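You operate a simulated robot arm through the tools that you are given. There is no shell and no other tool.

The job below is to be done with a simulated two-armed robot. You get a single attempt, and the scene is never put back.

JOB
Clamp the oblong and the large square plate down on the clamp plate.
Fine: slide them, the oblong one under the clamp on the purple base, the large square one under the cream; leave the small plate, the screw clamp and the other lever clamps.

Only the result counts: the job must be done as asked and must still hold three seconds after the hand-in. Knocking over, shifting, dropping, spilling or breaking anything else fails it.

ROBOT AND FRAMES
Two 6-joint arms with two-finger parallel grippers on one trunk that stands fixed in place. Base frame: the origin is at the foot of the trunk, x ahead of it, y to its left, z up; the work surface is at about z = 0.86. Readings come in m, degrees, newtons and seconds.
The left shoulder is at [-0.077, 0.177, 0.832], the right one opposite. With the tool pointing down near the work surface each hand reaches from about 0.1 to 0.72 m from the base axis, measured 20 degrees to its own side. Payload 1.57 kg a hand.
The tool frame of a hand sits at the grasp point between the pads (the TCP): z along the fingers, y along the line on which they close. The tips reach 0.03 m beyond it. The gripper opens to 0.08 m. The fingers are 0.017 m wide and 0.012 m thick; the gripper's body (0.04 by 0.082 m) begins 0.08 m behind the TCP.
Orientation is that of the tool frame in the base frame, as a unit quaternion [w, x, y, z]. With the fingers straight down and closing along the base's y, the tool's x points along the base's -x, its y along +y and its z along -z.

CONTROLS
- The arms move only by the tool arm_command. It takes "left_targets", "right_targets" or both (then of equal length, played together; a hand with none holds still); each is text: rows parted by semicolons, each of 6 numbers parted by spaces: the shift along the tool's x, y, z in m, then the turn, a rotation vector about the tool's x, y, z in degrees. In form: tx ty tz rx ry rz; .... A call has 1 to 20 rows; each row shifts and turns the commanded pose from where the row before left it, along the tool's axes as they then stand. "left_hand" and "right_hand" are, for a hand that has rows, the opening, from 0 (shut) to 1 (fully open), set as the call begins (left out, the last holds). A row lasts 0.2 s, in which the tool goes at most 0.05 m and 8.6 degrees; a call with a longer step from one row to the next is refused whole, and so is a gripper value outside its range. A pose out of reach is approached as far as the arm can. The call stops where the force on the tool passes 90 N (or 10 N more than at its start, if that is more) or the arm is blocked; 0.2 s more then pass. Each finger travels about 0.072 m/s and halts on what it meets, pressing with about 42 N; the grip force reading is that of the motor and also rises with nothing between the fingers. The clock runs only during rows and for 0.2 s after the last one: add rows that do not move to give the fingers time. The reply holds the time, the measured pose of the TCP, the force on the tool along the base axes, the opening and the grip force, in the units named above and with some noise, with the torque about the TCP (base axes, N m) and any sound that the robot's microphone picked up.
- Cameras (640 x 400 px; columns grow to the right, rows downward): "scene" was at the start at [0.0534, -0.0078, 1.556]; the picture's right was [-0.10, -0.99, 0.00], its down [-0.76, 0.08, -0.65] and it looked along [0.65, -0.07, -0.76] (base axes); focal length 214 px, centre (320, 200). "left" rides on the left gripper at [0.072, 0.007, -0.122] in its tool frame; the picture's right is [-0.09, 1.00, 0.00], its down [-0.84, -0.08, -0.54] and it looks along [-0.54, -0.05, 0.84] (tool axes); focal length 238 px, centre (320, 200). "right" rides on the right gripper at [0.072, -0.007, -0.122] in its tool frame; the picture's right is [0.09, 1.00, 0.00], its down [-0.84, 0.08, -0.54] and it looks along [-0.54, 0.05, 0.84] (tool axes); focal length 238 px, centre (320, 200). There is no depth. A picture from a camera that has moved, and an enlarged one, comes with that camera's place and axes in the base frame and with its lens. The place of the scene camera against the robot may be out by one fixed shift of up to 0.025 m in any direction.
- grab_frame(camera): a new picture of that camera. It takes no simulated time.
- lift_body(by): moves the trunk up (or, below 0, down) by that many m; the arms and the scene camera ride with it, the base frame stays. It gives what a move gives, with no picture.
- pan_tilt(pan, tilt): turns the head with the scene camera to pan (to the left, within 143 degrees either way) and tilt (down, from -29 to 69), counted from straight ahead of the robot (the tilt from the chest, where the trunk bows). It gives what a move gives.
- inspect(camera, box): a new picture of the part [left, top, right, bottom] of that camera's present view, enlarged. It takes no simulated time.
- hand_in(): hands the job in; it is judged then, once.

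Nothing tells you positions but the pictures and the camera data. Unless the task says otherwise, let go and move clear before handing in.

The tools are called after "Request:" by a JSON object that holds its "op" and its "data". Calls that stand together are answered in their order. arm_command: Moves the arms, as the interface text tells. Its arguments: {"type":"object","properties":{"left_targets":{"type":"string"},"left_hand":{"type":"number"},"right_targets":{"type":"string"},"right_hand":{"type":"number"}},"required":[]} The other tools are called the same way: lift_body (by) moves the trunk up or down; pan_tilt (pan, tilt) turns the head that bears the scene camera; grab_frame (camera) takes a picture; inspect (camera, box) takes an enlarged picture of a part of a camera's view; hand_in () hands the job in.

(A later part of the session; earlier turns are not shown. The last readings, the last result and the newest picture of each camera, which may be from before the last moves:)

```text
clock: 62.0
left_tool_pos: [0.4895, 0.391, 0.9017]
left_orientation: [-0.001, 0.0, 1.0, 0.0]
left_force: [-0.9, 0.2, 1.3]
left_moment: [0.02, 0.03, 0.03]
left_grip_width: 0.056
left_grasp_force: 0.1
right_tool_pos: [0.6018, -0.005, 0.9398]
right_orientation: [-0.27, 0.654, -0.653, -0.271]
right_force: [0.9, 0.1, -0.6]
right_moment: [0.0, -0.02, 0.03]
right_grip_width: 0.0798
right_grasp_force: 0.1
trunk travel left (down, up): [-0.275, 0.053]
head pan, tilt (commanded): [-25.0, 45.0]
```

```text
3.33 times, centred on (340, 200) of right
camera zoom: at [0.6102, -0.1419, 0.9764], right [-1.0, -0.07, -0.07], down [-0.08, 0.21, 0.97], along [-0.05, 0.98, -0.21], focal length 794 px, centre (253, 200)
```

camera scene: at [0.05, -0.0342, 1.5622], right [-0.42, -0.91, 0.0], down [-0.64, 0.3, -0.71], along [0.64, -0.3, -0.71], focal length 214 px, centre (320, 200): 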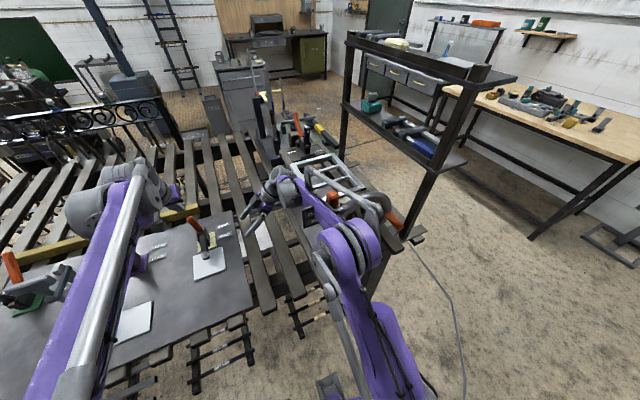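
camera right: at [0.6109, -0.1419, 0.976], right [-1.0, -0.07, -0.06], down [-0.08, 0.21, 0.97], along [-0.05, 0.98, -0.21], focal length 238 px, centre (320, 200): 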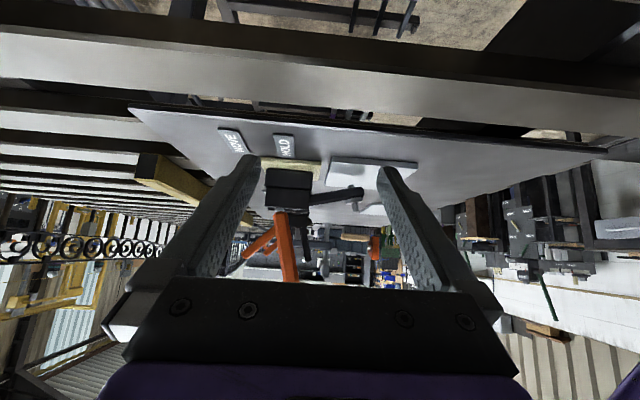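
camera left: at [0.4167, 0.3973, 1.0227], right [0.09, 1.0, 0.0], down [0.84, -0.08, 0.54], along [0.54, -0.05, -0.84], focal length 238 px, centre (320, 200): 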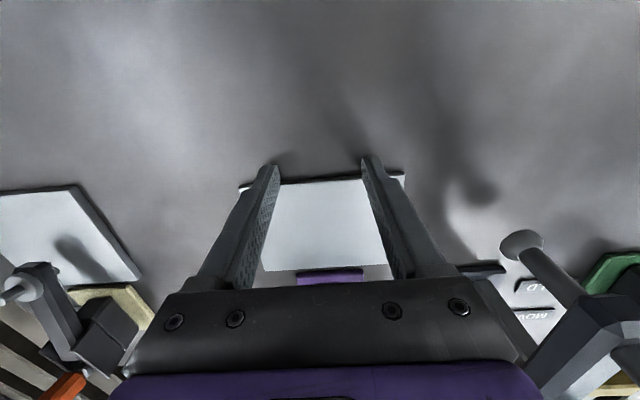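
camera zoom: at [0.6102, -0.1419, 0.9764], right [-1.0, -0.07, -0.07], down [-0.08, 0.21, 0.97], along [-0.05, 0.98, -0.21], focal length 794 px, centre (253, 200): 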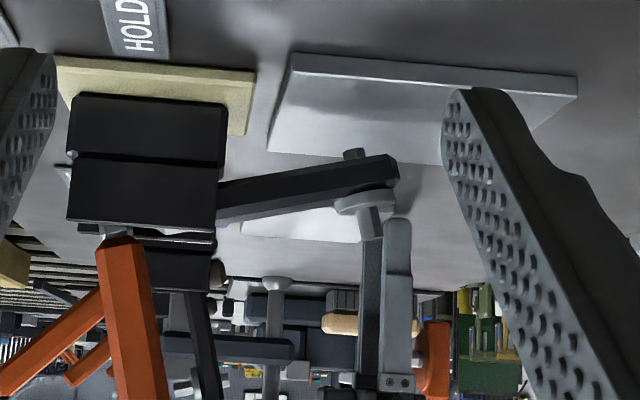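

The oblong now sits about 10 mm short of the purple base, squarely under its arm. I'll back off, lift, open the hand and tilt it 45 degrees above the purple clamp, as I did for the cream one.

Request:
{"op": "arm_command", "data": {"left_targets": "0.01 0 0 0 0 0; 0.01 0 0 0 0 0; 0 0 -0.03 0 0 0; 0 0 -0.04 0 0 0; 0 0 -0.045 0 0 0; 0 0 -0.045 0 0 0; 0 0 -0.005 0 -7.5 0; 0 0 0 0 -7.5 0; 0 0 0 0 -7.5 0; 0 0 0 0 -7.5 0; 0 0 0 0 -7.5 0; 0 0 0 0 -7.5 0; -0.0265 0 0.0317 0 0 0; -0.0265 0 0.0317 0 0 0; -0.0265 0 0.0317 0 0 0; -0.0265 0 0.0317 0 0 0; 0 0 0 0 0 0", "left_hand": 1.0}}

Request:
{"op": "grab_frame", "data": {"camera": "left"}}

Request:
{"op": "inspect", "data": {"camera": "right", "box": [220, 140, 420, 290]}}

Request:
{"op": "pan_tilt", "data": {"pan": 5, "tilt": 50}}

Request:
{"op": "grab_frame", "data": {"camera": "scene"}}

```text
clock: 65.6
left_tool_pos: [0.6345, 0.3898, 1.0523]
left_orientation: [0.384, 0.0, 0.923, 0.001]
left_force: [-0.1, -0.1, -0.3]
left_moment: [-0.05, -0.04, 0.02]
left_grip_width: 0.08
left_grasp_force: 0.1
right_tool_pos: [0.6027, -0.0042, 0.9407]
right_orientation: [0.271, -0.653, 0.654, 0.27]
right_force: [0.9, -0.2, 0.0]
right_moment: [-0.03, -0.03, -0.04]
right_grip_width: 0.0798
right_grasp_force: 0.0
trunk travel left (down, up): [-0.275, 0.053]
head pan, tilt (commanded): [-25.0, 45.0]
```

```text
taken
camera left: at [0.4959, 0.3951, 1.0872], right [0.06, 1.0, 0.07], down [0.21, -0.08, 0.98], along [0.98, -0.05, -0.21], focal length 238 px, centre (320, 200)
```

left: 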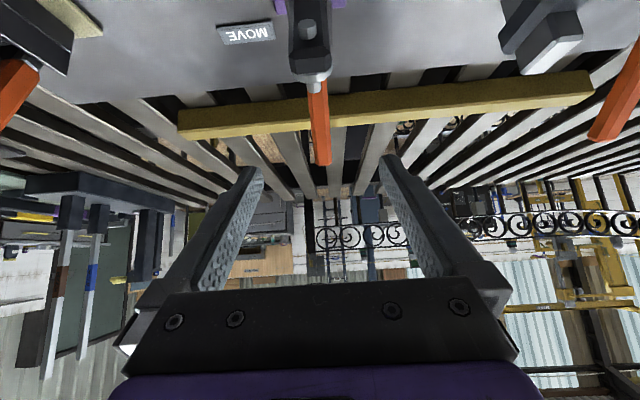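

```text
2.67 times, centred on (320, 215) of right
camera zoom: at [0.6098, -0.142, 0.9766], right [-1.0, -0.07, -0.07], down [-0.08, 0.21, 0.97], along [-0.05, 0.98, -0.21], focal length 636 px, centre (320, 160)
```

zoom: 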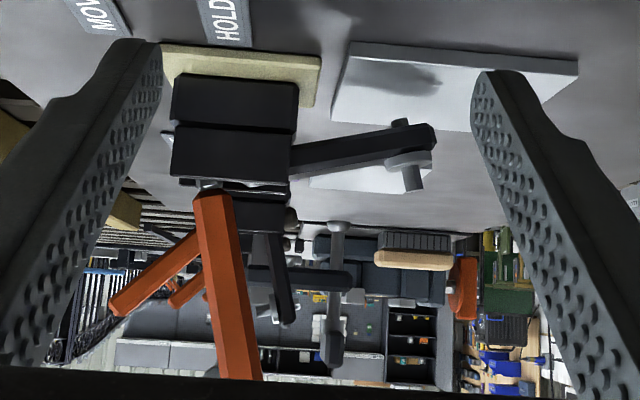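

```text
clock: 66.5
left_tool_pos: [0.6334, 0.3893, 1.0525]
left_orientation: [0.383, 0.0, 0.924, 0.0]
left_force: [0.1, 0.0, -0.1]
left_moment: [-0.01, 0.0, 0.0]
left_grip_width: 0.0798
left_grasp_force: 0.1
right_tool_pos: [0.6035, -0.0052, 0.9401]
right_orientation: [0.271, -0.653, 0.654, 0.271]
right_force: [-0.3, -0.9, -0.2]
right_moment: [0.01, 0.02, -0.02]
right_grip_width: 0.0798
right_grasp_force: 0.0
trunk travel left (down, up): [-0.275, 0.053]
head pan, tilt (commanded): [5.0, 50.0]
```

```text
taken
camera scene: at [0.053, 0.0067, 1.5553], right [0.09, -1.0, 0.0], down [-0.76, -0.07, -0.64], along [0.64, 0.06, -0.77], focal length 214 px, centre (320, 200)
```

scene: 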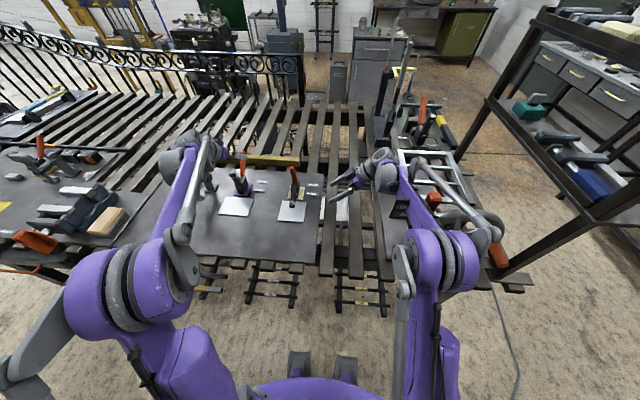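

The purple handle lies centred between the fingers, matching the cream approach. I'll advance along the tool axis, shifting 2 mm to centre better.

Request:
{"op": "arm_command", "data": {"left_targets": "0 -0.001 0.022 0 0 0; 0 -0.001 0.022 0 0 0; 0.001 0 0.022 0 0 0; 0.001 0 0.022 0 0 0; 0.001 0 0.018 0 0 0; 0 0 0 0 0 0"}}

Request:
{"op": "grab_frame", "data": {"camera": "left"}}

Request:
{"op": "inspect", "data": {"camera": "scene", "box": [160, 130, 320, 240]}}

```text
clock: 68.0
left_tool_pos: [0.7069, 0.3892, 0.9764]
left_orientation: [0.383, 0.0, 0.924, -0.001]
left_force: [0.2, 0.0, -0.9]
left_moment: [0.0, 0.01, -0.02]
left_grip_width: 0.0798
left_grasp_force: 0.1
right_tool_pos: [0.6033, -0.0051, 0.9388]
right_orientation: [0.271, -0.653, 0.654, 0.27]
right_force: [0.4, 0.2, 0.5]
right_moment: [0.0, 0.02, 0.0]
right_grip_width: 0.0799
right_grasp_force: 0.0
trunk travel left (down, up): [-0.275, 0.053]
head pan, tilt (commanded): [5.0, 50.0]
```

```text
taken
camera left: at [0.5694, 0.3946, 1.0111], right [0.06, 1.0, 0.07], down [0.21, -0.08, 0.98], along [0.98, -0.05, -0.21], focal length 238 px, centre (320, 200)
```

left: 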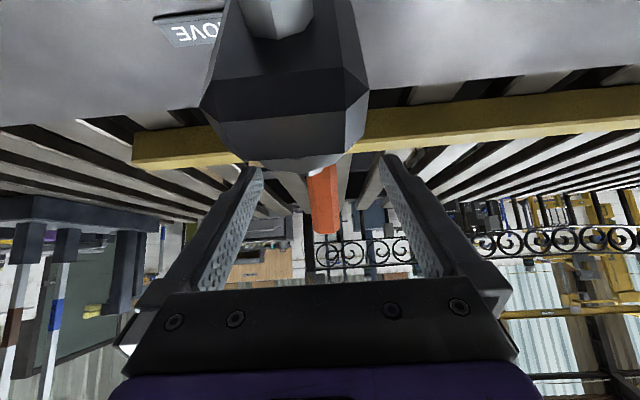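

```text
3.64 times, centred on (240, 185) of scene
camera zoom: at [0.0527, 0.0067, 1.5553], right [0.09, -1.0, 0.0], down [-0.76, -0.07, -0.64], along [0.64, 0.06, -0.77], focal length 780 px, centre (611, 254)
```

zoom: 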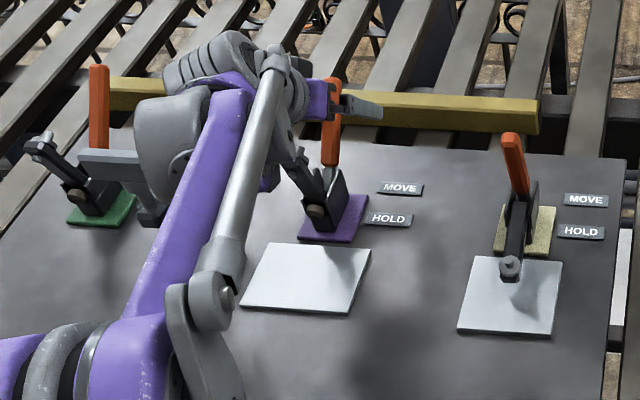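

The fingers straddle the purple handle. I'll close on it.

Request:
{"op": "arm_command", "data": {"left_targets": "0 0.001 0 0 0 0; 0 0 0 0 0 0; 0 0 0 0 0 0; 0 0 0 0 0 0", "left_hand": 0.0}}

Request:
{"op": "grab_frame", "data": {"camera": "left"}}

```text
clock: 69.0
left_tool_pos: [0.7072, 0.3896, 0.9744]
left_orientation: [0.383, 0.0, 0.924, 0.001]
left_force: [0.5, 2.9, 1.0]
left_moment: [0.07, 0.02, -0.01]
left_grip_width: 0.0177
left_grasp_force: 32.2
right_tool_pos: [0.6028, -0.0043, 0.9401]
right_orientation: [-0.271, 0.653, -0.653, -0.271]
right_force: [-0.5, -0.9, -0.1]
right_moment: [-0.01, -0.01, -0.03]
right_grip_width: 0.0796
right_grasp_force: 0.1
trunk travel left (down, up): [-0.275, 0.053]
head pan, tilt (commanded): [5.0, 50.0]
```

```text
taken
camera left: at [0.5694, 0.3962, 1.0107], right [0.06, 1.0, 0.07], down [0.21, -0.08, 0.98], along [0.98, -0.05, -0.21], focal length 238 px, centre (320, 200)
```

left: 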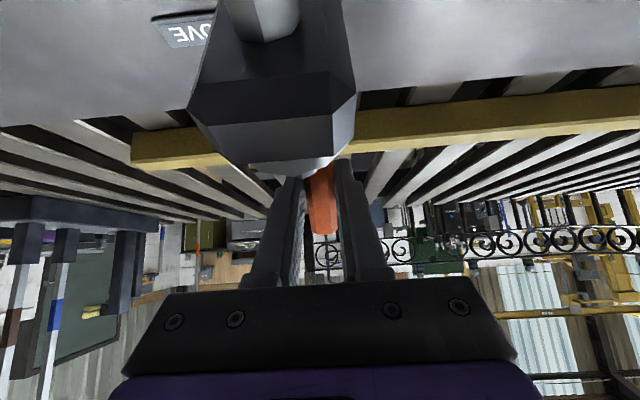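

The grip is centred (17.7 mm, only 3 N sideways). I'll pull the handle along the same arc that worked on the cream clamp.

Request:
{"op": "arm_command", "data": {"left_targets": "0 0 -0.005 0 0 0; 0 0 -0.005 0 0 0; 0.0017 0 -0.0065 0 0 0; 0.002 0 -0.0065 0 0 0; 0.0027 0 -0.0075 0 0 0; 0.003 0 -0.0075 0 0 0; 0 0 0 0 0 0"}}

Request:
{"op": "inspect", "data": {"camera": "scene", "box": [160, 130, 320, 240]}}

Request:
{"op": "inspect", "data": {"camera": "right", "box": [220, 140, 420, 290]}}

```text
clock: 70.5
left_tool_pos: [0.6753, 0.3899, 0.9964]
left_orientation: [0.382, 0.0, 0.924, -0.001]
left_force: [12.1, 2.9, -1.2]
left_moment: [0.06, -1.02, 0.01]
left_grip_width: 0.0178
left_grasp_force: 32.1
right_tool_pos: [0.604, -0.0054, 0.9388]
right_orientation: [0.27, -0.653, 0.653, 0.271]
right_force: [0.3, 0.4, -0.4]
right_moment: [-0.01, -0.02, -0.03]
right_grip_width: 0.08
right_grasp_force: 0.0
trunk travel left (down, up): [-0.275, 0.053]
head pan, tilt (commanded): [5.0, 50.0]
```

```text
3.64 times, centred on (240, 185) of scene
camera zoom: at [0.055, 0.0073, 1.5552], right [0.09, -1.0, 0.0], down [-0.76, -0.07, -0.64], along [0.64, 0.06, -0.77], focal length 780 px, centre (611, 254)
```

zoom: 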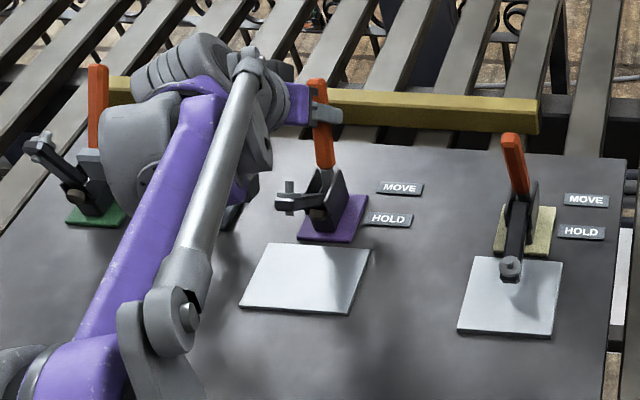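

```text
2.67 times, centred on (320, 215) of right
camera zoom: at [0.6116, -0.1416, 0.9756], right [-1.0, -0.07, -0.06], down [-0.08, 0.21, 0.97], along [-0.05, 0.98, -0.21], focal length 636 px, centre (320, 160)
```

zoom: 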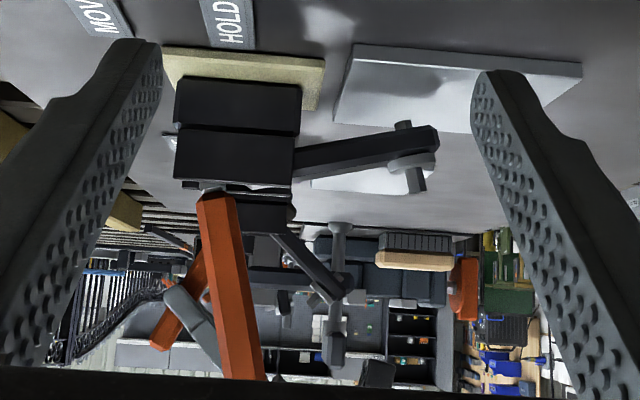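

The purple arm is swinging forward at about 12 N, just as the cream one did. I'll continue the arc.

Request:
{"op": "arm_command", "data": {"left_targets": "0.0037 0 -0.0075 0 0 0; 0.0037 0 -0.0075 0 0 0; 0.005 0 -0.0068 0 0 0; 0.0053 0 -0.0066 0 0 0; 0.0063 0 -0.0055 0 0 0; 0.0063 0 -0.0055 0 0 0; 0 0 0 0 0 0"}}

Request:
{"op": "inspect", "data": {"camera": "scene", "box": [160, 130, 320, 240]}}

Request:
{"op": "grab_frame", "data": {"camera": "left"}}

```text
clock: 72.2
left_tool_pos: [0.6266, 0.3892, 1.0021]
left_orientation: [0.383, -0.001, 0.924, 0.0]
left_force: [19.7, 5.9, 7.3]
left_moment: [0.05, -1.07, 0.04]
left_grip_width: 0.0177
left_grasp_force: 32.4
right_tool_pos: [0.6043, -0.0038, 0.9397]
right_orientation: [0.27, -0.653, 0.654, 0.271]
right_force: [1.3, -0.2, -0.3]
right_moment: [-0.01, -0.01, 0.0]
right_grip_width: 0.0799
right_grasp_force: 0.1
trunk travel left (down, up): [-0.275, 0.053]
head pan, tilt (commanded): [5.0, 50.0]
```

```text
3.64 times, centred on (240, 185) of scene
camera zoom: at [0.0552, 0.0072, 1.5553], right [0.09, -1.0, 0.0], down [-0.76, -0.07, -0.64], along [0.64, 0.06, -0.77], focal length 780 px, centre (611, 254)
```

zoom: 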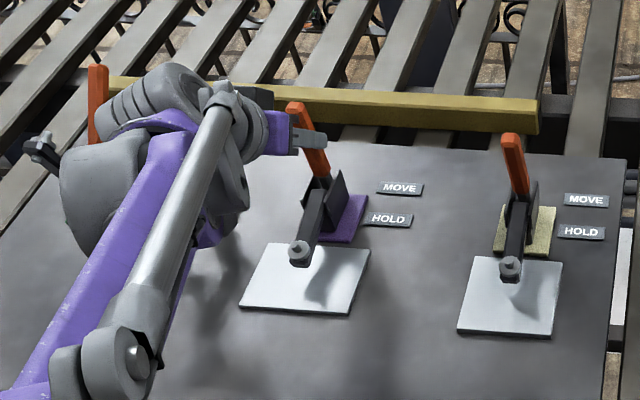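

```text
taken
camera left: at [0.4883, 0.396, 1.0372], right [0.06, 1.0, 0.07], down [0.21, -0.08, 0.98], along [0.98, -0.05, -0.21], focal length 238 px, centre (320, 200)
```

left: 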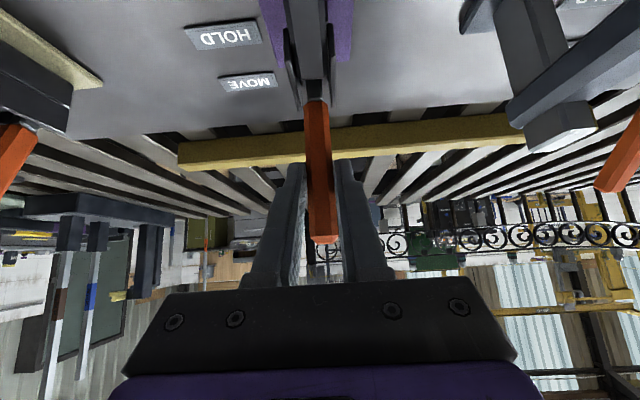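

Request:
{"op": "arm_command", "data": {"left_targets": "0.004 0 -0.0022 0 0 0; 0.004 0 -0.0022 0 0 0; 0.004 0 -0.0022 0 0 0; 0.004 0 -0.0022 0 0 0; 0 0 0 0 0 0; 0 0 0 0 0 0"}}

Request:
{"op": "inspect", "data": {"camera": "scene", "box": [160, 130, 320, 240]}}

Request:
{"op": "inspect", "data": {"camera": "right", "box": [220, 140, 420, 290]}}

```text
clock: 73.5
left_tool_pos: [0.6061, 0.39, 0.9964]
left_orientation: [0.382, 0.0, 0.924, 0.0]
left_force: [3.5, 2.0, -1.8]
left_moment: [0.09, -0.67, 0.08]
left_grip_width: 0.0174
left_grasp_force: 32.3
right_tool_pos: [0.603, -0.0055, 0.9388]
right_orientation: [-0.27, 0.653, -0.653, -0.271]
right_force: [0.3, 0.5, -0.8]
right_moment: [-0.03, -0.02, -0.03]
right_grip_width: 0.08
right_grasp_force: 0.2
trunk travel left (down, up): [-0.275, 0.053]
head pan, tilt (commanded): [5.0, 50.0]
```

```text
3.64 times, centred on (240, 185) of scene
camera zoom: at [0.0536, 0.0073, 1.5552], right [0.09, -1.0, 0.0], down [-0.76, -0.07, -0.64], along [0.64, 0.06, -0.77], focal length 780 px, centre (611, 254)
```

zoom: 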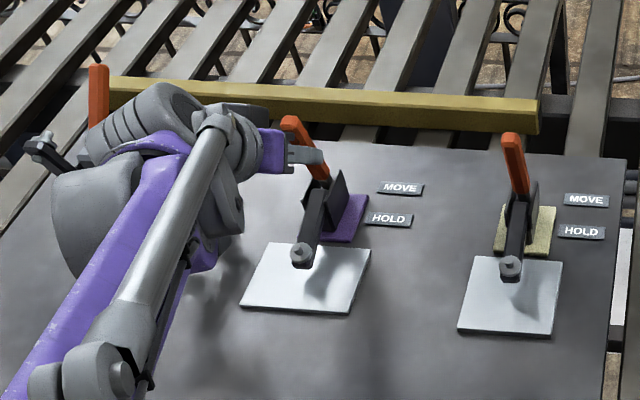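

```text
2.67 times, centred on (320, 215) of right
camera zoom: at [0.6107, -0.1416, 0.976], right [-1.0, -0.07, -0.07], down [-0.08, 0.21, 0.97], along [-0.05, 0.98, -0.21], focal length 636 px, centre (320, 160)
```

zoom: 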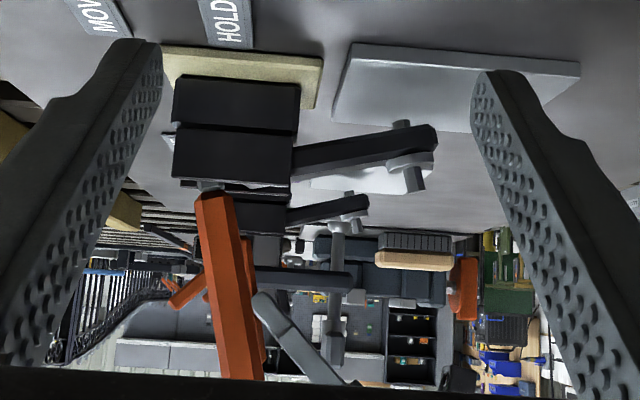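

The toggle has gone over centre on the purple clamp too. I'll press the handle to its stop, then release and back away along the tool axis.

Request:
{"op": "arm_command", "data": {"left_targets": "0.005 0 -0.0015 0 0 0; 0.005 0 -0.0015 0 0 0; 0.001 0 0 0 0 0; 0 0 0 0 0 0"}}

Request:
{"op": "arm_command", "data": {"left_targets": "0 0 0 0 0 0; 0 0 0 0 0 0; 0 0 -0.03 0 0 0; 0 0 -0.04 0 0 0; 0 0 -0.04 0 0 0; 0 0 0 0 0 0", "left_hand": 0.8}}

Request:
{"op": "grab_frame", "data": {"camera": "left"}}

Request:
{"op": "inspect", "data": {"camera": "scene", "box": [160, 130, 320, 240]}}

Request:
{"op": "inspect", "data": {"camera": "right", "box": [220, 140, 420, 290]}}

```text
clock: 74.5
left_tool_pos: [0.5986, 0.3897, 0.9916]
left_orientation: [0.384, 0.0, 0.923, 0.001]
left_force: [21.9, 3.8, 17.0]
left_moment: [-0.09, -0.67, -0.03]
left_grip_width: 0.0179
left_grasp_force: 33.1
right_tool_pos: [0.6035, -0.0052, 0.9397]
right_orientation: [-0.27, 0.654, -0.653, -0.271]
right_force: [0.3, -0.3, -0.1]
right_moment: [0.0, 0.01, -0.01]
right_grip_width: 0.0801
right_grasp_force: 0.1
trunk travel left (down, up): [-0.275, 0.053]
head pan, tilt (commanded): [5.0, 50.0]
```

```text
clock: 76.0
left_tool_pos: [0.521, 0.3898, 1.0686]
left_orientation: [0.383, 0.001, 0.924, 0.0]
left_force: [0.4, 0.3, 0.8]
left_moment: [0.02, 0.04, -0.03]
left_grip_width: 0.0642
left_grasp_force: 0.0
right_tool_pos: [0.6021, -0.0029, 0.9403]
right_orientation: [0.27, -0.653, 0.654, 0.271]
right_force: [-0.3, 0.1, 0.2]
right_moment: [-0.01, 0.02, 0.01]
right_grip_width: 0.0796
right_grasp_force: 0.1
trunk travel left (down, up): [-0.275, 0.053]
head pan, tilt (commanded): [5.0, 50.0]
```

```text
taken
camera left: at [0.3835, 0.397, 1.1034], right [0.07, 1.0, 0.06], down [0.21, -0.08, 0.97], along [0.98, -0.05, -0.21], focal length 238 px, centre (320, 200)
```

left: 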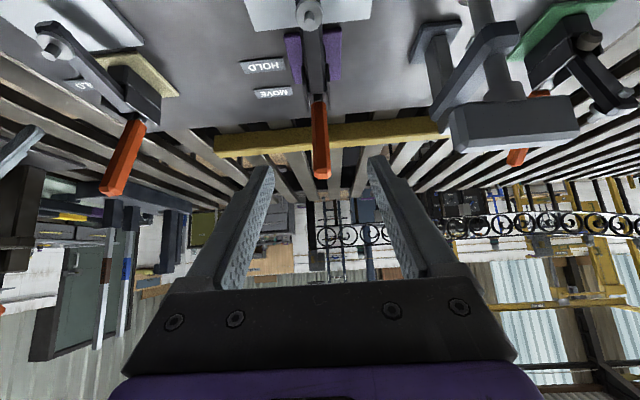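

```text
3.64 times, centred on (240, 185) of scene
camera zoom: at [0.054, 0.0072, 1.5553], right [0.09, -1.0, 0.0], down [-0.76, -0.07, -0.64], along [0.64, 0.06, -0.77], focal length 780 px, centre (611, 254)
```

zoom: 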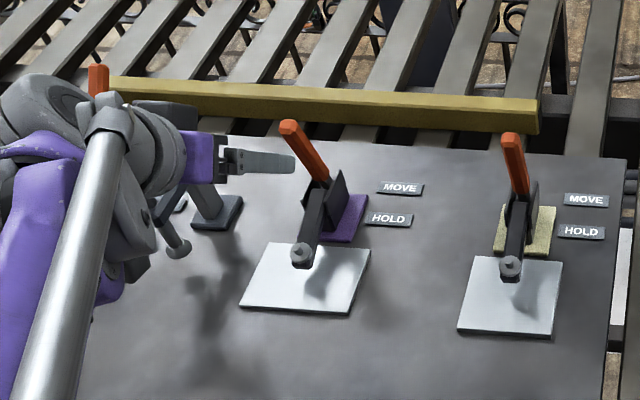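

```text
2.67 times, centred on (320, 215) of right
camera zoom: at [0.611, -0.1416, 0.9759], right [-1.0, -0.07, -0.06], down [-0.08, 0.21, 0.97], along [-0.05, 0.98, -0.21], focal length 636 px, centre (320, 160)
```

zoom: 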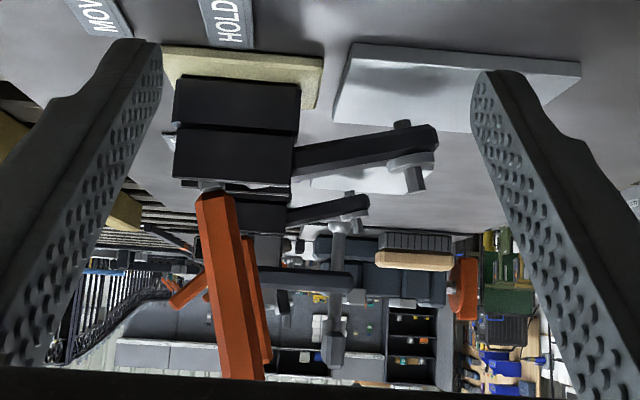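

Both handles now stand at HOLD with the arms down over the plates, and the screw clamp still stands as before. I'll check the oblong's hold the same way, with a light nudge on its near edge.

Request:
{"op": "arm_command", "data": {"left_targets": "0 0 0 0 7.5 0; 0 0 0 0 7.5 0; 0 0 0 0 7.5 0; 0 0 0 0 7.5 0; 0 0 0 0 7.5 0; 0 0 0 0 7.5 0; 0.029 0 0.03 0 0 0; 0.029 0 0.03 0 0 0; 0 0 0.045 0 0 0; 0 0 0.045 0 0 0; 0 0 0.014 0 0 0; 0 0 0 0 0 0", "left_hand": 0.0}}

Request:
{"op": "grab_frame", "data": {"camera": "left"}}

```text
clock: 78.5
left_tool_pos: [0.4605, 0.392, 0.9047]
left_orientation: [0.001, 0.0, 1.0, 0.0]
left_force: [0.6, -0.4, -0.3]
left_moment: [-0.01, -0.01, 0.01]
left_grip_width: 0.0
left_grasp_force: 21.3
right_tool_pos: [0.6026, -0.0049, 0.9398]
right_orientation: [-0.271, 0.653, -0.653, -0.271]
right_force: [0.1, 0.3, 0.0]
right_moment: [0.01, 0.0, 0.03]
right_grip_width: 0.0804
right_grasp_force: 0.1
trunk travel left (down, up): [-0.275, 0.053]
head pan, tilt (commanded): [5.0, 50.0]
```

```text
taken
camera left: at [0.3886, 0.3969, 1.0251], right [0.09, 1.0, 0.0], down [0.84, -0.08, 0.54], along [0.54, -0.05, -0.84], focal length 238 px, centre (320, 200)
```

left: 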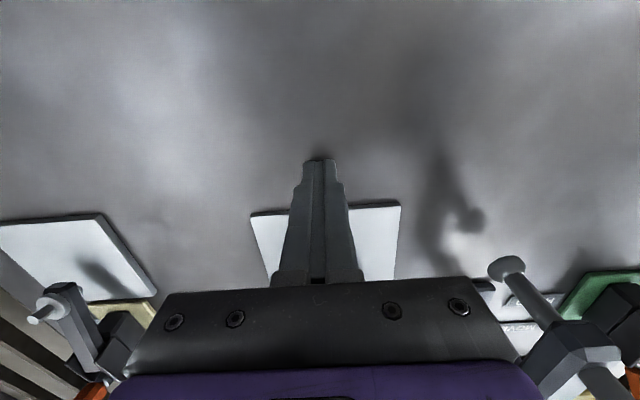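

Request:
{"op": "arm_command", "data": {"left_targets": "-0.01 0 0.0015 0 0 0; -0.01 0 0 0 0 0; -0.006 0 0 0 0 0; -0.002 0 0 0 0 0; -0.002 0 0 0 0 0; -0.001 0 0 0 0 0; -0.001 0 0 0 0 0"}}

Request:
{"op": "grab_frame", "data": {"camera": "left"}}

```text
clock: 80.2
left_tool_pos: [0.4964, 0.3883, 0.9037]
left_orientation: [0.003, 0.0, 1.0, 0.0]
left_force: [-0.1, -0.2, 0.3]
left_moment: [0.01, 0.04, 0.02]
left_grip_width: 0.0002
left_grasp_force: 21.6
right_tool_pos: [0.6024, -0.0052, 0.9394]
right_orientation: [0.271, -0.653, 0.654, 0.27]
right_force: [0.6, -0.2, 0.3]
right_moment: [0.02, -0.01, 0.02]
right_grip_width: 0.0797
right_grasp_force: 0.0
trunk travel left (down, up): [-0.275, 0.053]
head pan, tilt (commanded): [5.0, 50.0]
```

```text
taken
camera left: at [0.4235, 0.3957, 1.0252], right [0.09, 1.0, 0.0], down [0.83, -0.08, 0.55], along [0.54, -0.05, -0.84], focal length 238 px, centre (320, 200)
```

left: 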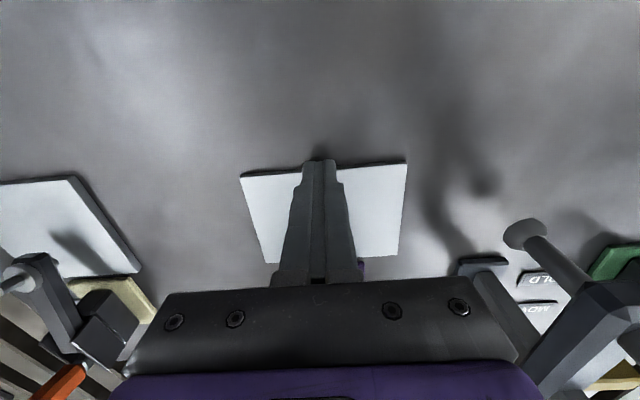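

The finger met no resistance, so its tip may have ridden over the plate's edge rather than pushed it. I'll look closely.

Request:
{"op": "inspect", "data": {"camera": "left", "box": [220, 130, 420, 270]}}

Request:
{"op": "inspect", "data": {"camera": "right", "box": [280, 140, 420, 240]}}

Request:
{"op": "inspect", "data": {"camera": "scene", "box": [200, 150, 320, 240]}}

```text
2.86 times, centred on (320, 200) of left
camera zoom: at [0.4235, 0.3957, 1.0252], right [0.09, 1.0, 0.0], down [0.83, -0.08, 0.55], along [0.54, -0.05, -0.84], focal length 681 px, centre (320, 200)
```

zoom: 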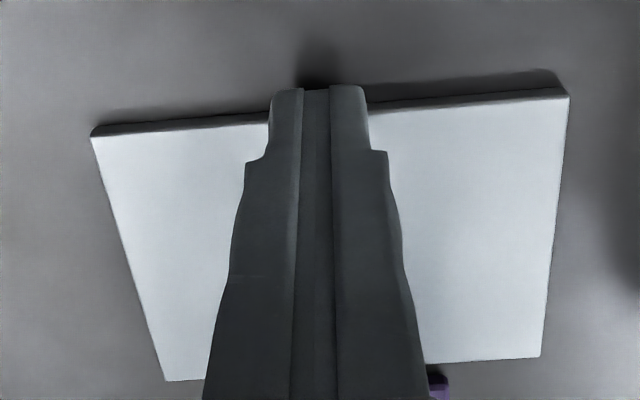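

```text
4.00 times, centred on (350, 190) of right
camera zoom: at [0.6114, -0.142, 0.9762], right [-1.0, -0.07, -0.06], down [-0.08, 0.21, 0.97], along [-0.05, 0.98, -0.21], focal length 953 px, centre (200, 240)
```

zoom: 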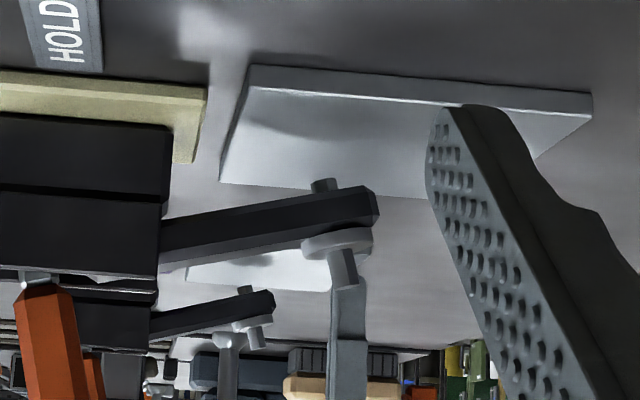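

```text
4.44 times, centred on (260, 195) of scene
camera zoom: at [0.0544, 0.0066, 1.5555], right [0.09, -1.0, 0.0], down [-0.76, -0.07, -0.64], along [0.64, 0.06, -0.77], focal length 953 px, centre (587, 222)
```

zoom: 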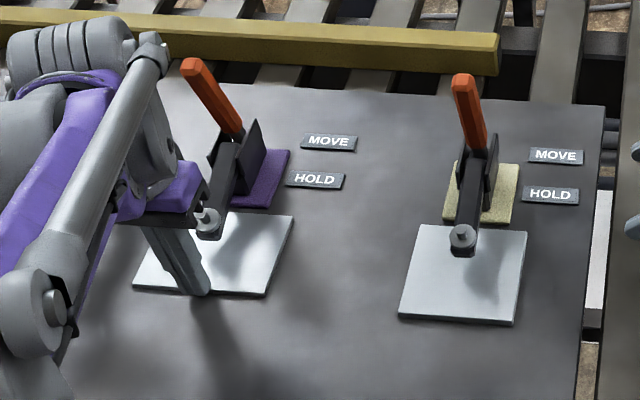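

The tip skimmed just over the oblong, which is thinner (about 6 mm) than the square one. I'll back off, lower 3 mm, and nudge its edge properly.

Request:
{"op": "arm_command", "data": {"left_targets": "0.015 0 0 0 0 0; 0.015 0 0 0 0 0; 0 0.002 0.003 0 0 0; 0 0 0 0 0 0"}}

Request:
{"op": "inspect", "data": {"camera": "left", "box": [220, 130, 420, 270]}}

```text
clock: 81.2
left_tool_pos: [0.4642, 0.3915, 0.9021]
left_orientation: [-0.001, -0.001, 1.0, 0.0]
left_force: [0.5, 0.4, 0.2]
left_moment: [-0.02, -0.03, 0.0]
left_grip_width: 0.0
left_grasp_force: 20.9
right_tool_pos: [0.6022, -0.0041, 0.9403]
right_orientation: [0.271, -0.653, 0.654, 0.27]
right_force: [0.4, 0.3, -0.7]
right_moment: [-0.02, -0.02, -0.06]
right_grip_width: 0.0799
right_grasp_force: 0.1
trunk travel left (down, up): [-0.275, 0.053]
head pan, tilt (commanded): [5.0, 50.0]
```

```text
2.86 times, centred on (320, 200) of left
camera zoom: at [0.3912, 0.3978, 1.0228], right [0.09, 1.0, 0.0], down [0.84, -0.08, 0.54], along [0.54, -0.05, -0.84], focal length 681 px, centre (320, 200)
```

zoom: 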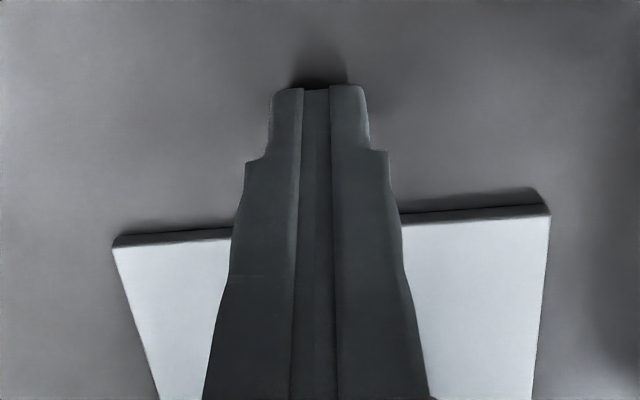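

Request:
{"op": "arm_command", "data": {"left_targets": "-0.01 0 0 0 0 0; -0.01 0 0 0 0 0; -0.002 0 0 0 0 0; -0.002 0 0 0 0 0; -0.001 0 0 0 0 0; -0.001 0 0 0 0 0; 0 0 0 0 0 0"}}

Request:
{"op": "inspect", "data": {"camera": "left", "box": [220, 130, 420, 270]}}

```text
clock: 82.8
left_tool_pos: [0.4885, 0.3932, 0.9003]
left_orientation: [0.0, 0.0, 1.0, 0.0]
left_force: [0.5, 0.0, 1.0]
left_moment: [0.02, -0.01, 0.0]
left_grip_width: 0.0
left_grasp_force: 21.1
right_tool_pos: [0.6028, -0.0051, 0.9398]
right_orientation: [0.271, -0.653, 0.653, 0.271]
right_force: [0.2, -0.2, 0.8]
right_moment: [-0.02, -0.02, 0.01]
right_grip_width: 0.0799
right_grasp_force: 0.0
trunk travel left (down, up): [-0.275, 0.053]
head pan, tilt (commanded): [5.0, 50.0]
```

```text
2.86 times, centred on (320, 200) of left
camera zoom: at [0.4168, 0.3986, 1.0217], right [0.09, 1.0, 0.0], down [0.84, -0.08, 0.54], along [0.54, -0.05, -0.84], focal length 681 px, centre (320, 200)
```

zoom: 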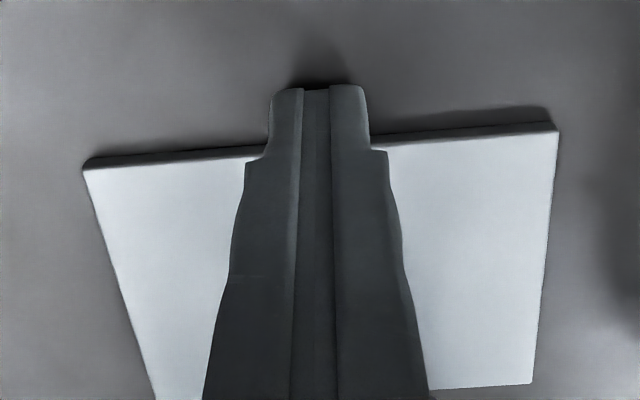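

Request:
{"op": "arm_command", "data": {"left_targets": "-0.001 0 0 0 0 0; -0.001 0 0 0 0 0; -0.001 0 0 0 0 0; 0 0 0 0 0 0"}}

Request:
{"op": "inspect", "data": {"camera": "left", "box": [220, 130, 420, 270]}}

```text
clock: 83.8
left_tool_pos: [0.4894, 0.392, 0.9011]
left_orientation: [-0.001, 0.0, 1.0, -0.001]
left_force: [-23.9, 0.1, -9.2]
left_moment: [0.02, 0.7, -0.02]
left_grip_width: 0.0
left_grasp_force: 21.7
right_tool_pos: [0.6011, -0.0047, 0.9408]
right_orientation: [-0.271, 0.654, -0.653, -0.27]
right_force: [0.2, 0.1, 0.0]
right_moment: [0.0, 0.03, -0.01]
right_grip_width: 0.0799
right_grasp_force: 0.0
trunk travel left (down, up): [-0.275, 0.053]
head pan, tilt (commanded): [5.0, 50.0]
```

```text
2.86 times, centred on (320, 200) of left
camera zoom: at [0.4171, 0.3986, 1.0227], right [0.09, 1.0, 0.0], down [0.84, -0.08, 0.54], along [0.54, -0.05, -0.84], focal length 681 px, centre (320, 200)
```

zoom: 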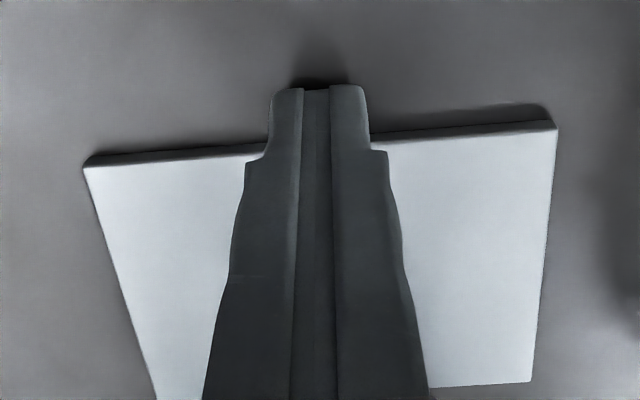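

The oblong now resists 24 N without moving, so it is held too. I'll back the left hand off and lift it clear, and withdraw the right hand as well.

Request:
{"op": "arm_command", "data": {"left_targets": "0.01 0 0 0 0 0; 0.015 0 0 0 0 0; 0 0 -0.04 0 0 0; 0 0 -0.045 0 0 0; 0 0 -0.045 0 0 0; 0.04 0 -0.025 0 0 0; 0.04 0 -0.025 0 0 0; 0.04 0 -0.025 0 0 0", "right_targets": "0 0 -0.03 0 0 0; 0 0 -0.04 0 0 0; 0 0 -0.04 0 0 0; 0 0 -0.04 0 0 0; 0 0.04 0 0 0 0; 0 0.04 0 0 0 0; 0 0.04 0 0 0 0; 0 0.03 0 0 0 0"}}

Request:
{"op": "pan_tilt", "data": {"pan": 20, "tilt": 48}}

Request:
{"op": "grab_frame", "data": {"camera": "scene"}}

Request:
{"op": "inspect", "data": {"camera": "scene", "box": [210, 120, 410, 260]}}

Request:
{"op": "grab_frame", "data": {"camera": "left"}}

```text
clock: 84.6
left_tool_pos: [0.4673, 0.3991, 0.9342]
left_orientation: [0.0, -0.001, 1.0, -0.005]
left_force: [-0.4, 0.2, -1.1]
left_moment: [-0.02, 0.01, 0.01]
left_grip_width: 0.0001
left_grasp_force: 21.5
right_tool_pos: [0.5972, -0.043, 1.0201]
right_orientation: [-0.27, 0.663, -0.639, -0.282]
right_force: [-0.6, -0.2, -0.1]
right_moment: [0.04, 0.0, 0.01]
right_grip_width: 0.0801
right_grasp_force: 0.1
trunk travel left (down, up): [-0.275, 0.053]
head pan, tilt (commanded): [5.0, 50.0]
stopped in row 4 (right hand): the force on the tool passed its limit at 132 N (the readings are from after the stop); the commanded pose is now the measured one
```

```text
clock: 85.4
left_tool_pos: [0.4672, 0.4015, 0.9341]
left_orientation: [0.0, 0.001, 1.0, -0.005]
left_force: [-0.2, -0.4, -0.5]
left_moment: [0.03, 0.0, -0.01]
left_grip_width: 0.0002
left_grasp_force: 21.1
right_tool_pos: [0.5964, -0.0446, 1.0176]
right_orientation: [-0.269, 0.662, -0.641, -0.282]
right_force: [0.5, 0.0, -0.2]
right_moment: [-0.05, 0.04, 0.02]
right_grip_width: 0.08
right_grasp_force: 0.1
trunk travel left (down, up): [-0.275, 0.053]
head pan, tilt (commanded): [20.0, 48.0]
```

```text
taken
camera scene: at [0.0525, 0.0425, 1.5576], right [0.34, -0.94, 0.01], down [-0.7, -0.26, -0.67], along [0.63, 0.22, -0.75], focal length 214 px, centre (320, 200)
```

scene: 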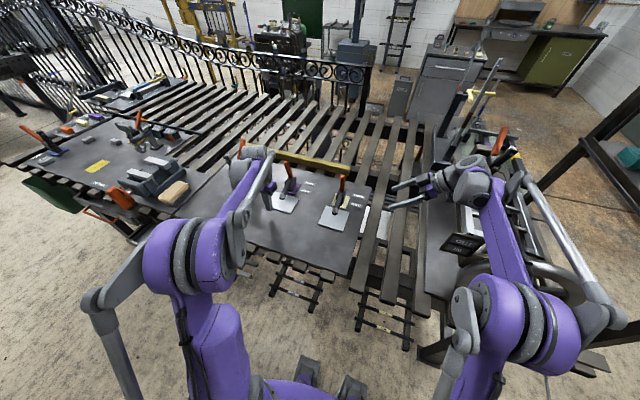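

```text
2.86 times, centred on (310, 190) of scene
camera zoom: at [0.0525, 0.0425, 1.5576], right [0.34, -0.94, 0.01], down [-0.7, -0.26, -0.67], along [0.63, 0.22, -0.75], focal length 613 px, centre (349, 229)
```

zoom: 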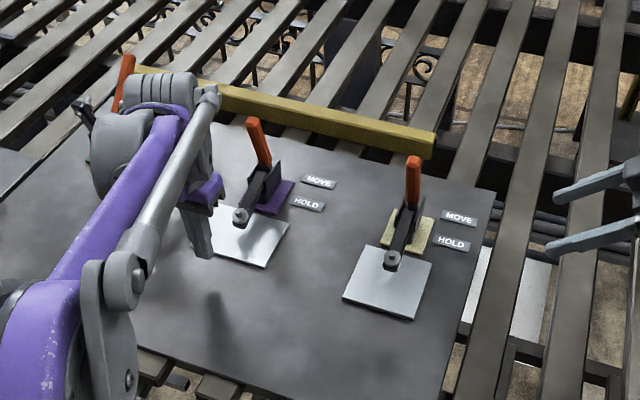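

```text
taken
camera left: at [0.3949, 0.4087, 1.0559], right [0.09, 1.0, -0.01], down [0.84, -0.07, 0.54], along [0.54, -0.06, -0.84], focal length 238 px, centre (320, 200)
```

left: 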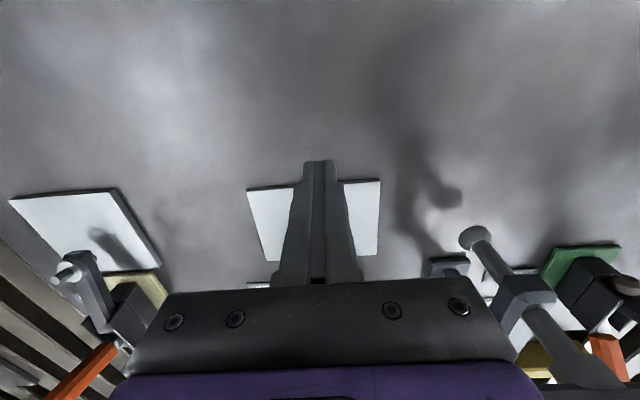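

The right arm's withdrawal was cut short by a force spike, and the left hand's reading shifted about 8 mm sideways, so something on the right side may have been touched or jerked. I'll hold still and check before moving further.

Request:
{"op": "pan_tilt", "data": {"pan": -30, "tilt": 50}}

Request:
{"op": "grab_frame", "data": {"camera": "scene"}}

Request:
{"op": "grab_frame", "data": {"camera": "right"}}

Request:
{"op": "inspect", "data": {"camera": "scene", "box": [220, 120, 460, 300]}}

```text
clock: 86.5
left_tool_pos: [0.4668, 0.4017, 0.9342]
left_orientation: [-0.001, -0.001, 1.0, -0.004]
left_force: [0.3, 0.5, 0.7]
left_moment: [0.01, -0.01, -0.01]
left_grip_width: 0.0
left_grasp_force: 21.5
right_tool_pos: [0.5961, -0.0436, 1.02]
right_orientation: [-0.27, 0.662, -0.641, -0.281]
right_force: [0.1, 0.1, 0.7]
right_moment: [-0.01, 0.03, 0.0]
right_grip_width: 0.0798
right_grasp_force: 0.0
trunk travel left (down, up): [-0.275, 0.053]
head pan, tilt (commanded): [-30.0, 50.0]
```

```text
taken
camera scene: at [0.0448, -0.0229, 1.5556], right [-0.5, -0.87, 0.01], down [-0.66, 0.38, -0.65], along [0.56, -0.33, -0.76], focal length 214 px, centre (320, 200)
```

scene: 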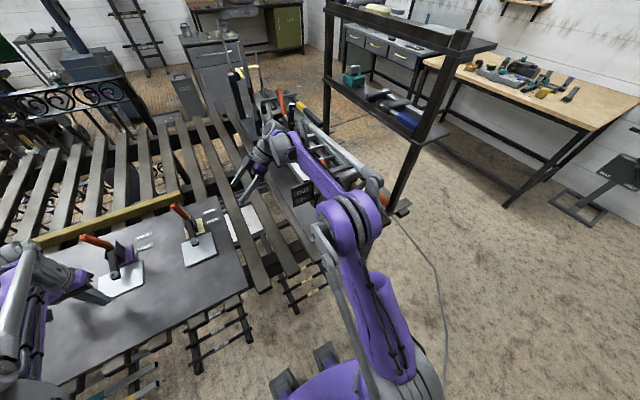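

```text
taken
camera right: at [0.6088, -0.1821, 1.0539], right [-0.99, -0.1, -0.06], down [-0.08, 0.19, 0.98], along [-0.08, 0.98, -0.2], focal length 238 px, centre (320, 200)
```

right: 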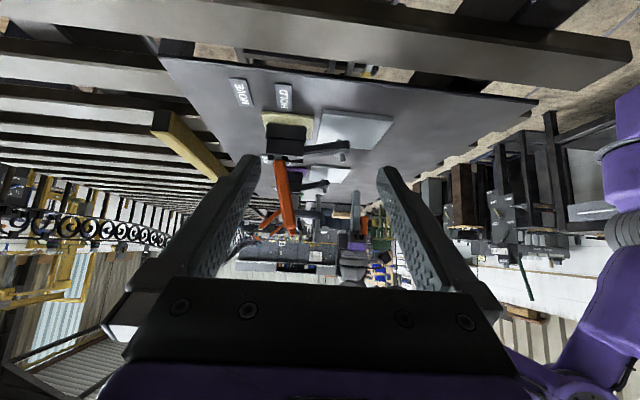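

```text
2.22 times, centred on (340, 210) of scene
camera zoom: at [0.0448, -0.0229, 1.5556], right [-0.5, -0.87, 0.01], down [-0.66, 0.38, -0.65], along [0.56, -0.33, -0.76], focal length 477 px, centre (276, 178)
```

zoom: 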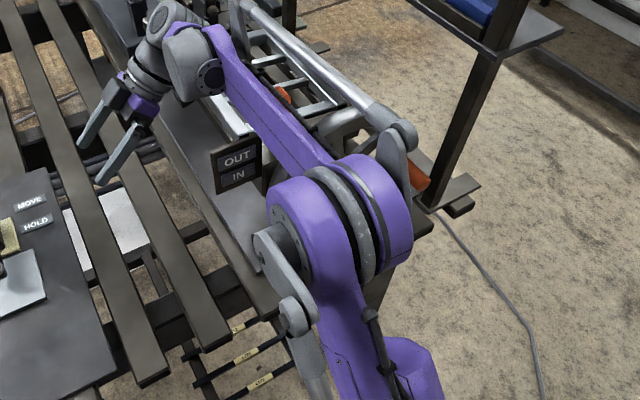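

The right forearm seems to have met something at its outer side when pulling back (the hand stopped short sideways). I'll ease the right hand back the way it came to relieve it.

Request:
{"op": "arm_command", "data": {"right_targets": "0 0 0.01 0 0 0; 0 0 0.01 0 0 0; 0 0 0.01 0 0 0; 0 0 0 0 0 0"}}

Request:
{"op": "inspect", "data": {"camera": "scene", "box": [220, 120, 460, 300]}}

```text
clock: 87.5
left_tool_pos: [0.4646, 0.3934, 0.9387]
left_orientation: [0.001, 0.0, 1.0, -0.001]
left_force: [0.2, 0.3, -0.2]
left_moment: [-0.02, -0.03, 0.02]
left_grip_width: 0.0001
left_grasp_force: 21.5
right_tool_pos: [0.5961, -0.0369, 0.999]
right_orientation: [-0.273, 0.658, -0.642, -0.283]
right_force: [-0.3, 0.4, 0.8]
right_moment: [0.0, 0.01, 0.03]
right_grip_width: 0.0799
right_grasp_force: 0.0
trunk travel left (down, up): [-0.275, 0.053]
head pan, tilt (commanded): [-30.0, 50.0]
```

```text
2.22 times, centred on (340, 210) of scene
camera zoom: at [0.0423, -0.0359, 1.5553], right [-0.5, -0.87, 0.0], down [-0.66, 0.38, -0.64], along [0.56, -0.32, -0.77], focal length 477 px, centre (276, 178)
```

zoom: 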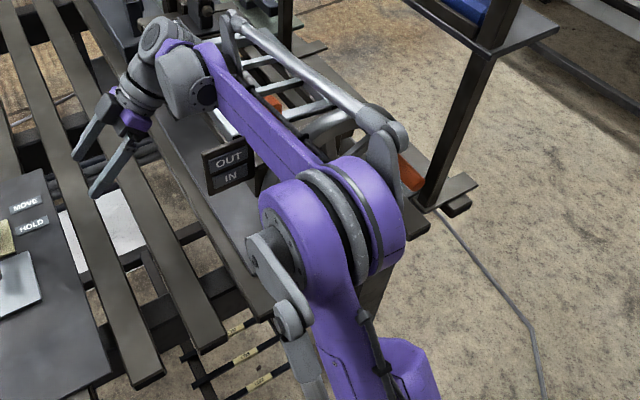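

Easing back relieved the contact; the trunk readings returned to normal. I'll compare the right-hand fixtures with the earlier picture taken from the same head pose.

Request:
{"op": "pan_tilt", "data": {"pan": -25, "tilt": 45}}

Request:
{"op": "grab_frame", "data": {"camera": "scene"}}

Request:
{"op": "inspect", "data": {"camera": "scene", "box": [300, 80, 500, 220]}}

Request:
{"op": "inspect", "data": {"camera": "scene", "box": [250, 100, 430, 260]}}

```text
clock: 88.2
left_tool_pos: [0.4667, 0.3922, 0.9388]
left_orientation: [0.001, -0.001, 1.0, 0.0]
left_force: [0.2, 0.6, 0.0]
left_moment: [0.03, -0.02, 0.0]
left_grip_width: 0.0003
left_grasp_force: 21.3
right_tool_pos: [0.5953, -0.0375, 0.9988]
right_orientation: [-0.275, 0.657, -0.643, -0.282]
right_force: [-0.3, -0.5, 0.5]
right_moment: [0.01, -0.01, 0.01]
right_grip_width: 0.08
right_grasp_force: 0.1
trunk travel left (down, up): [-0.275, 0.053]
head pan, tilt (commanded): [-25.0, 45.0]
```

```text
taken
camera scene: at [0.0494, -0.0325, 1.5622], right [-0.42, -0.91, 0.0], down [-0.64, 0.3, -0.71], along [0.64, -0.3, -0.71], focal length 214 px, centre (320, 200)
```

scene: 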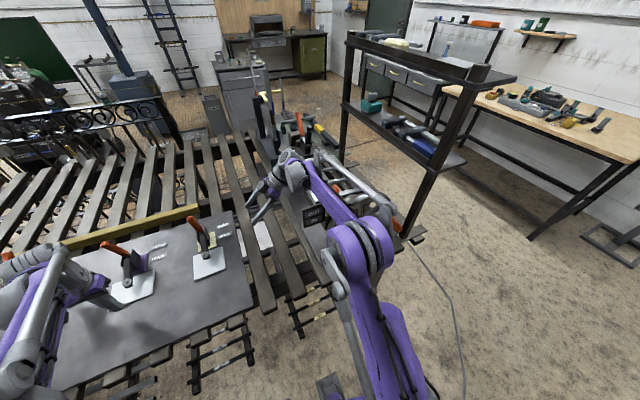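

```text
2.86 times, centred on (400, 150) of scene
camera zoom: at [0.0494, -0.0325, 1.5622], right [-0.42, -0.91, 0.0], down [-0.64, 0.3, -0.71], along [0.64, -0.3, -0.71], focal length 613 px, centre (91, 343)
```

zoom: 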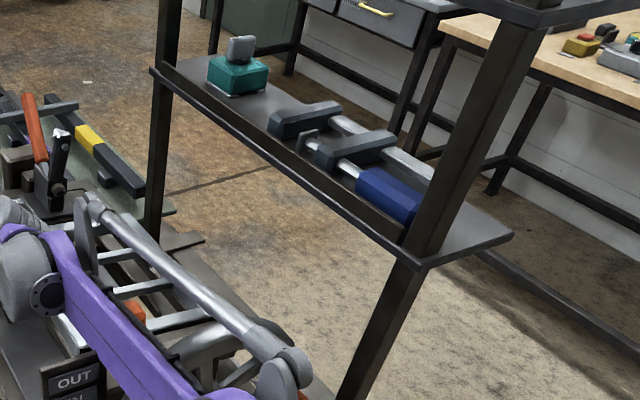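

```text
2.50 times, centred on (340, 180) of scene
camera zoom: at [0.0494, -0.0325, 1.5622], right [-0.42, -0.91, 0.0], down [-0.64, 0.3, -0.71], along [0.64, -0.3, -0.71], focal length 536 px, centre (270, 250)
```

zoom: 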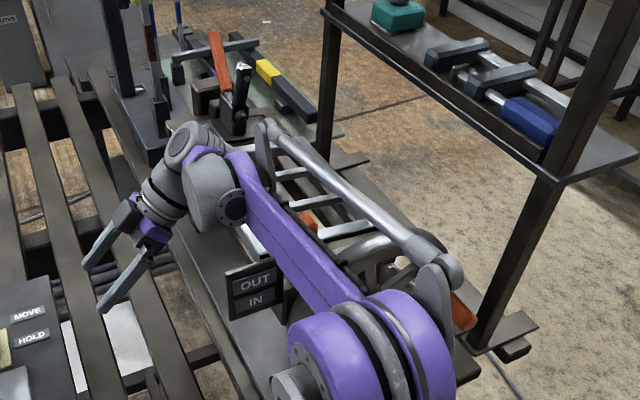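

The right wrist was apparently close to another lever clamp standing on the right (near x 0.76, y -0.31, z 1.10), so I must move away from it carefully. I'll shift the right hand a little towards +y (a spot it occupied before without contact), then towards me.

Request:
{"op": "arm_command", "data": {"right_targets": "-0.0106 0 0.0106 0 0 0; -0.0106 0 0.0106 0 0 0; 0 0.03 0 0 0 0; 0 0.04 0 0 0 0; 0 0.04 0 0 0 0; 0 0.04 0 0 0 0; 0 0 0 0 0 0"}}

Request:
{"op": "grab_frame", "data": {"camera": "scene"}}

Request:
{"op": "inspect", "data": {"camera": "scene", "box": [270, 90, 350, 170]}}

Request:
{"op": "inspect", "data": {"camera": "scene", "box": [300, 80, 500, 220]}}

```text
clock: 89.8
left_tool_pos: [0.4658, 0.3915, 0.9393]
left_orientation: [0.001, 0.001, 1.0, -0.001]
left_force: [0.0, 0.2, 0.5]
left_moment: [-0.01, 0.05, 0.0]
left_grip_width: 0.0
left_grasp_force: 21.6
right_tool_pos: [0.4448, -0.0118, 0.9999]
right_orientation: [-0.274, 0.657, -0.642, -0.283]
right_force: [0.6, -0.2, -0.6]
right_moment: [0.0, 0.0, 0.0]
right_grip_width: 0.0801
right_grasp_force: 0.1
trunk travel left (down, up): [-0.275, 0.053]
head pan, tilt (commanded): [-25.0, 45.0]
```

```text
taken
camera scene: at [0.0511, -0.0343, 1.5622], right [-0.42, -0.91, 0.0], down [-0.64, 0.3, -0.71], along [0.64, -0.3, -0.71], focal length 214 px, centre (320, 200)
```

scene: 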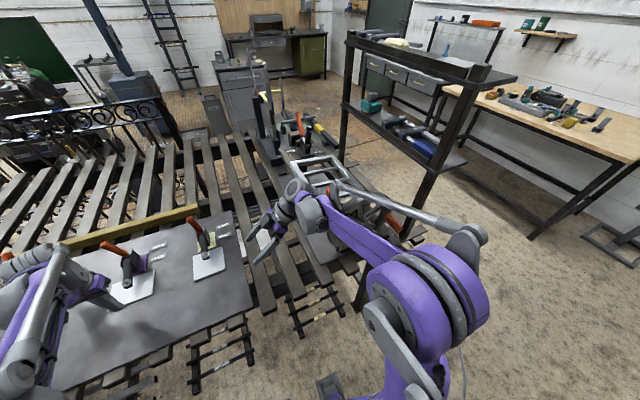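

```text
5.00 times, centred on (310, 130) of scene
camera zoom: at [0.0511, -0.0343, 1.5622], right [-0.42, -0.91, 0.0], down [-0.64, 0.3, -0.71], along [0.64, -0.3, -0.71], focal length 1072 px, centre (370, 550)
```

zoom: 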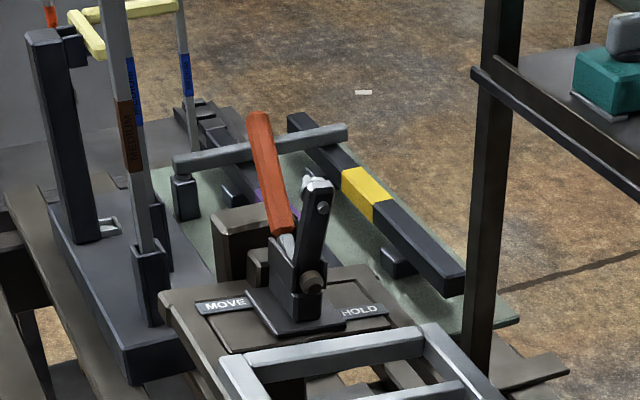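

```text
2.86 times, centred on (400, 150) of scene
camera zoom: at [0.0511, -0.0343, 1.5622], right [-0.42, -0.91, 0.0], down [-0.64, 0.3, -0.71], along [0.64, -0.3, -0.71], focal length 613 px, centre (91, 343)
```

zoom: 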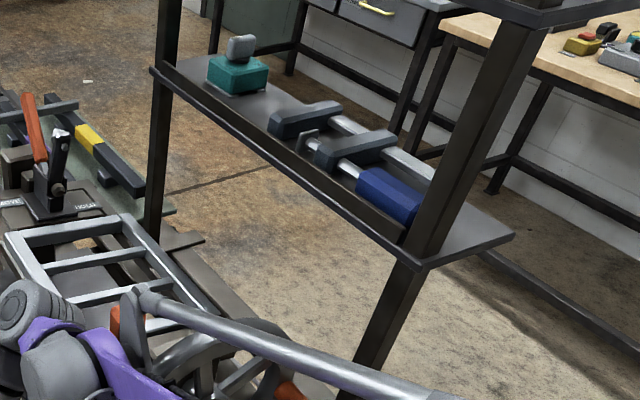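

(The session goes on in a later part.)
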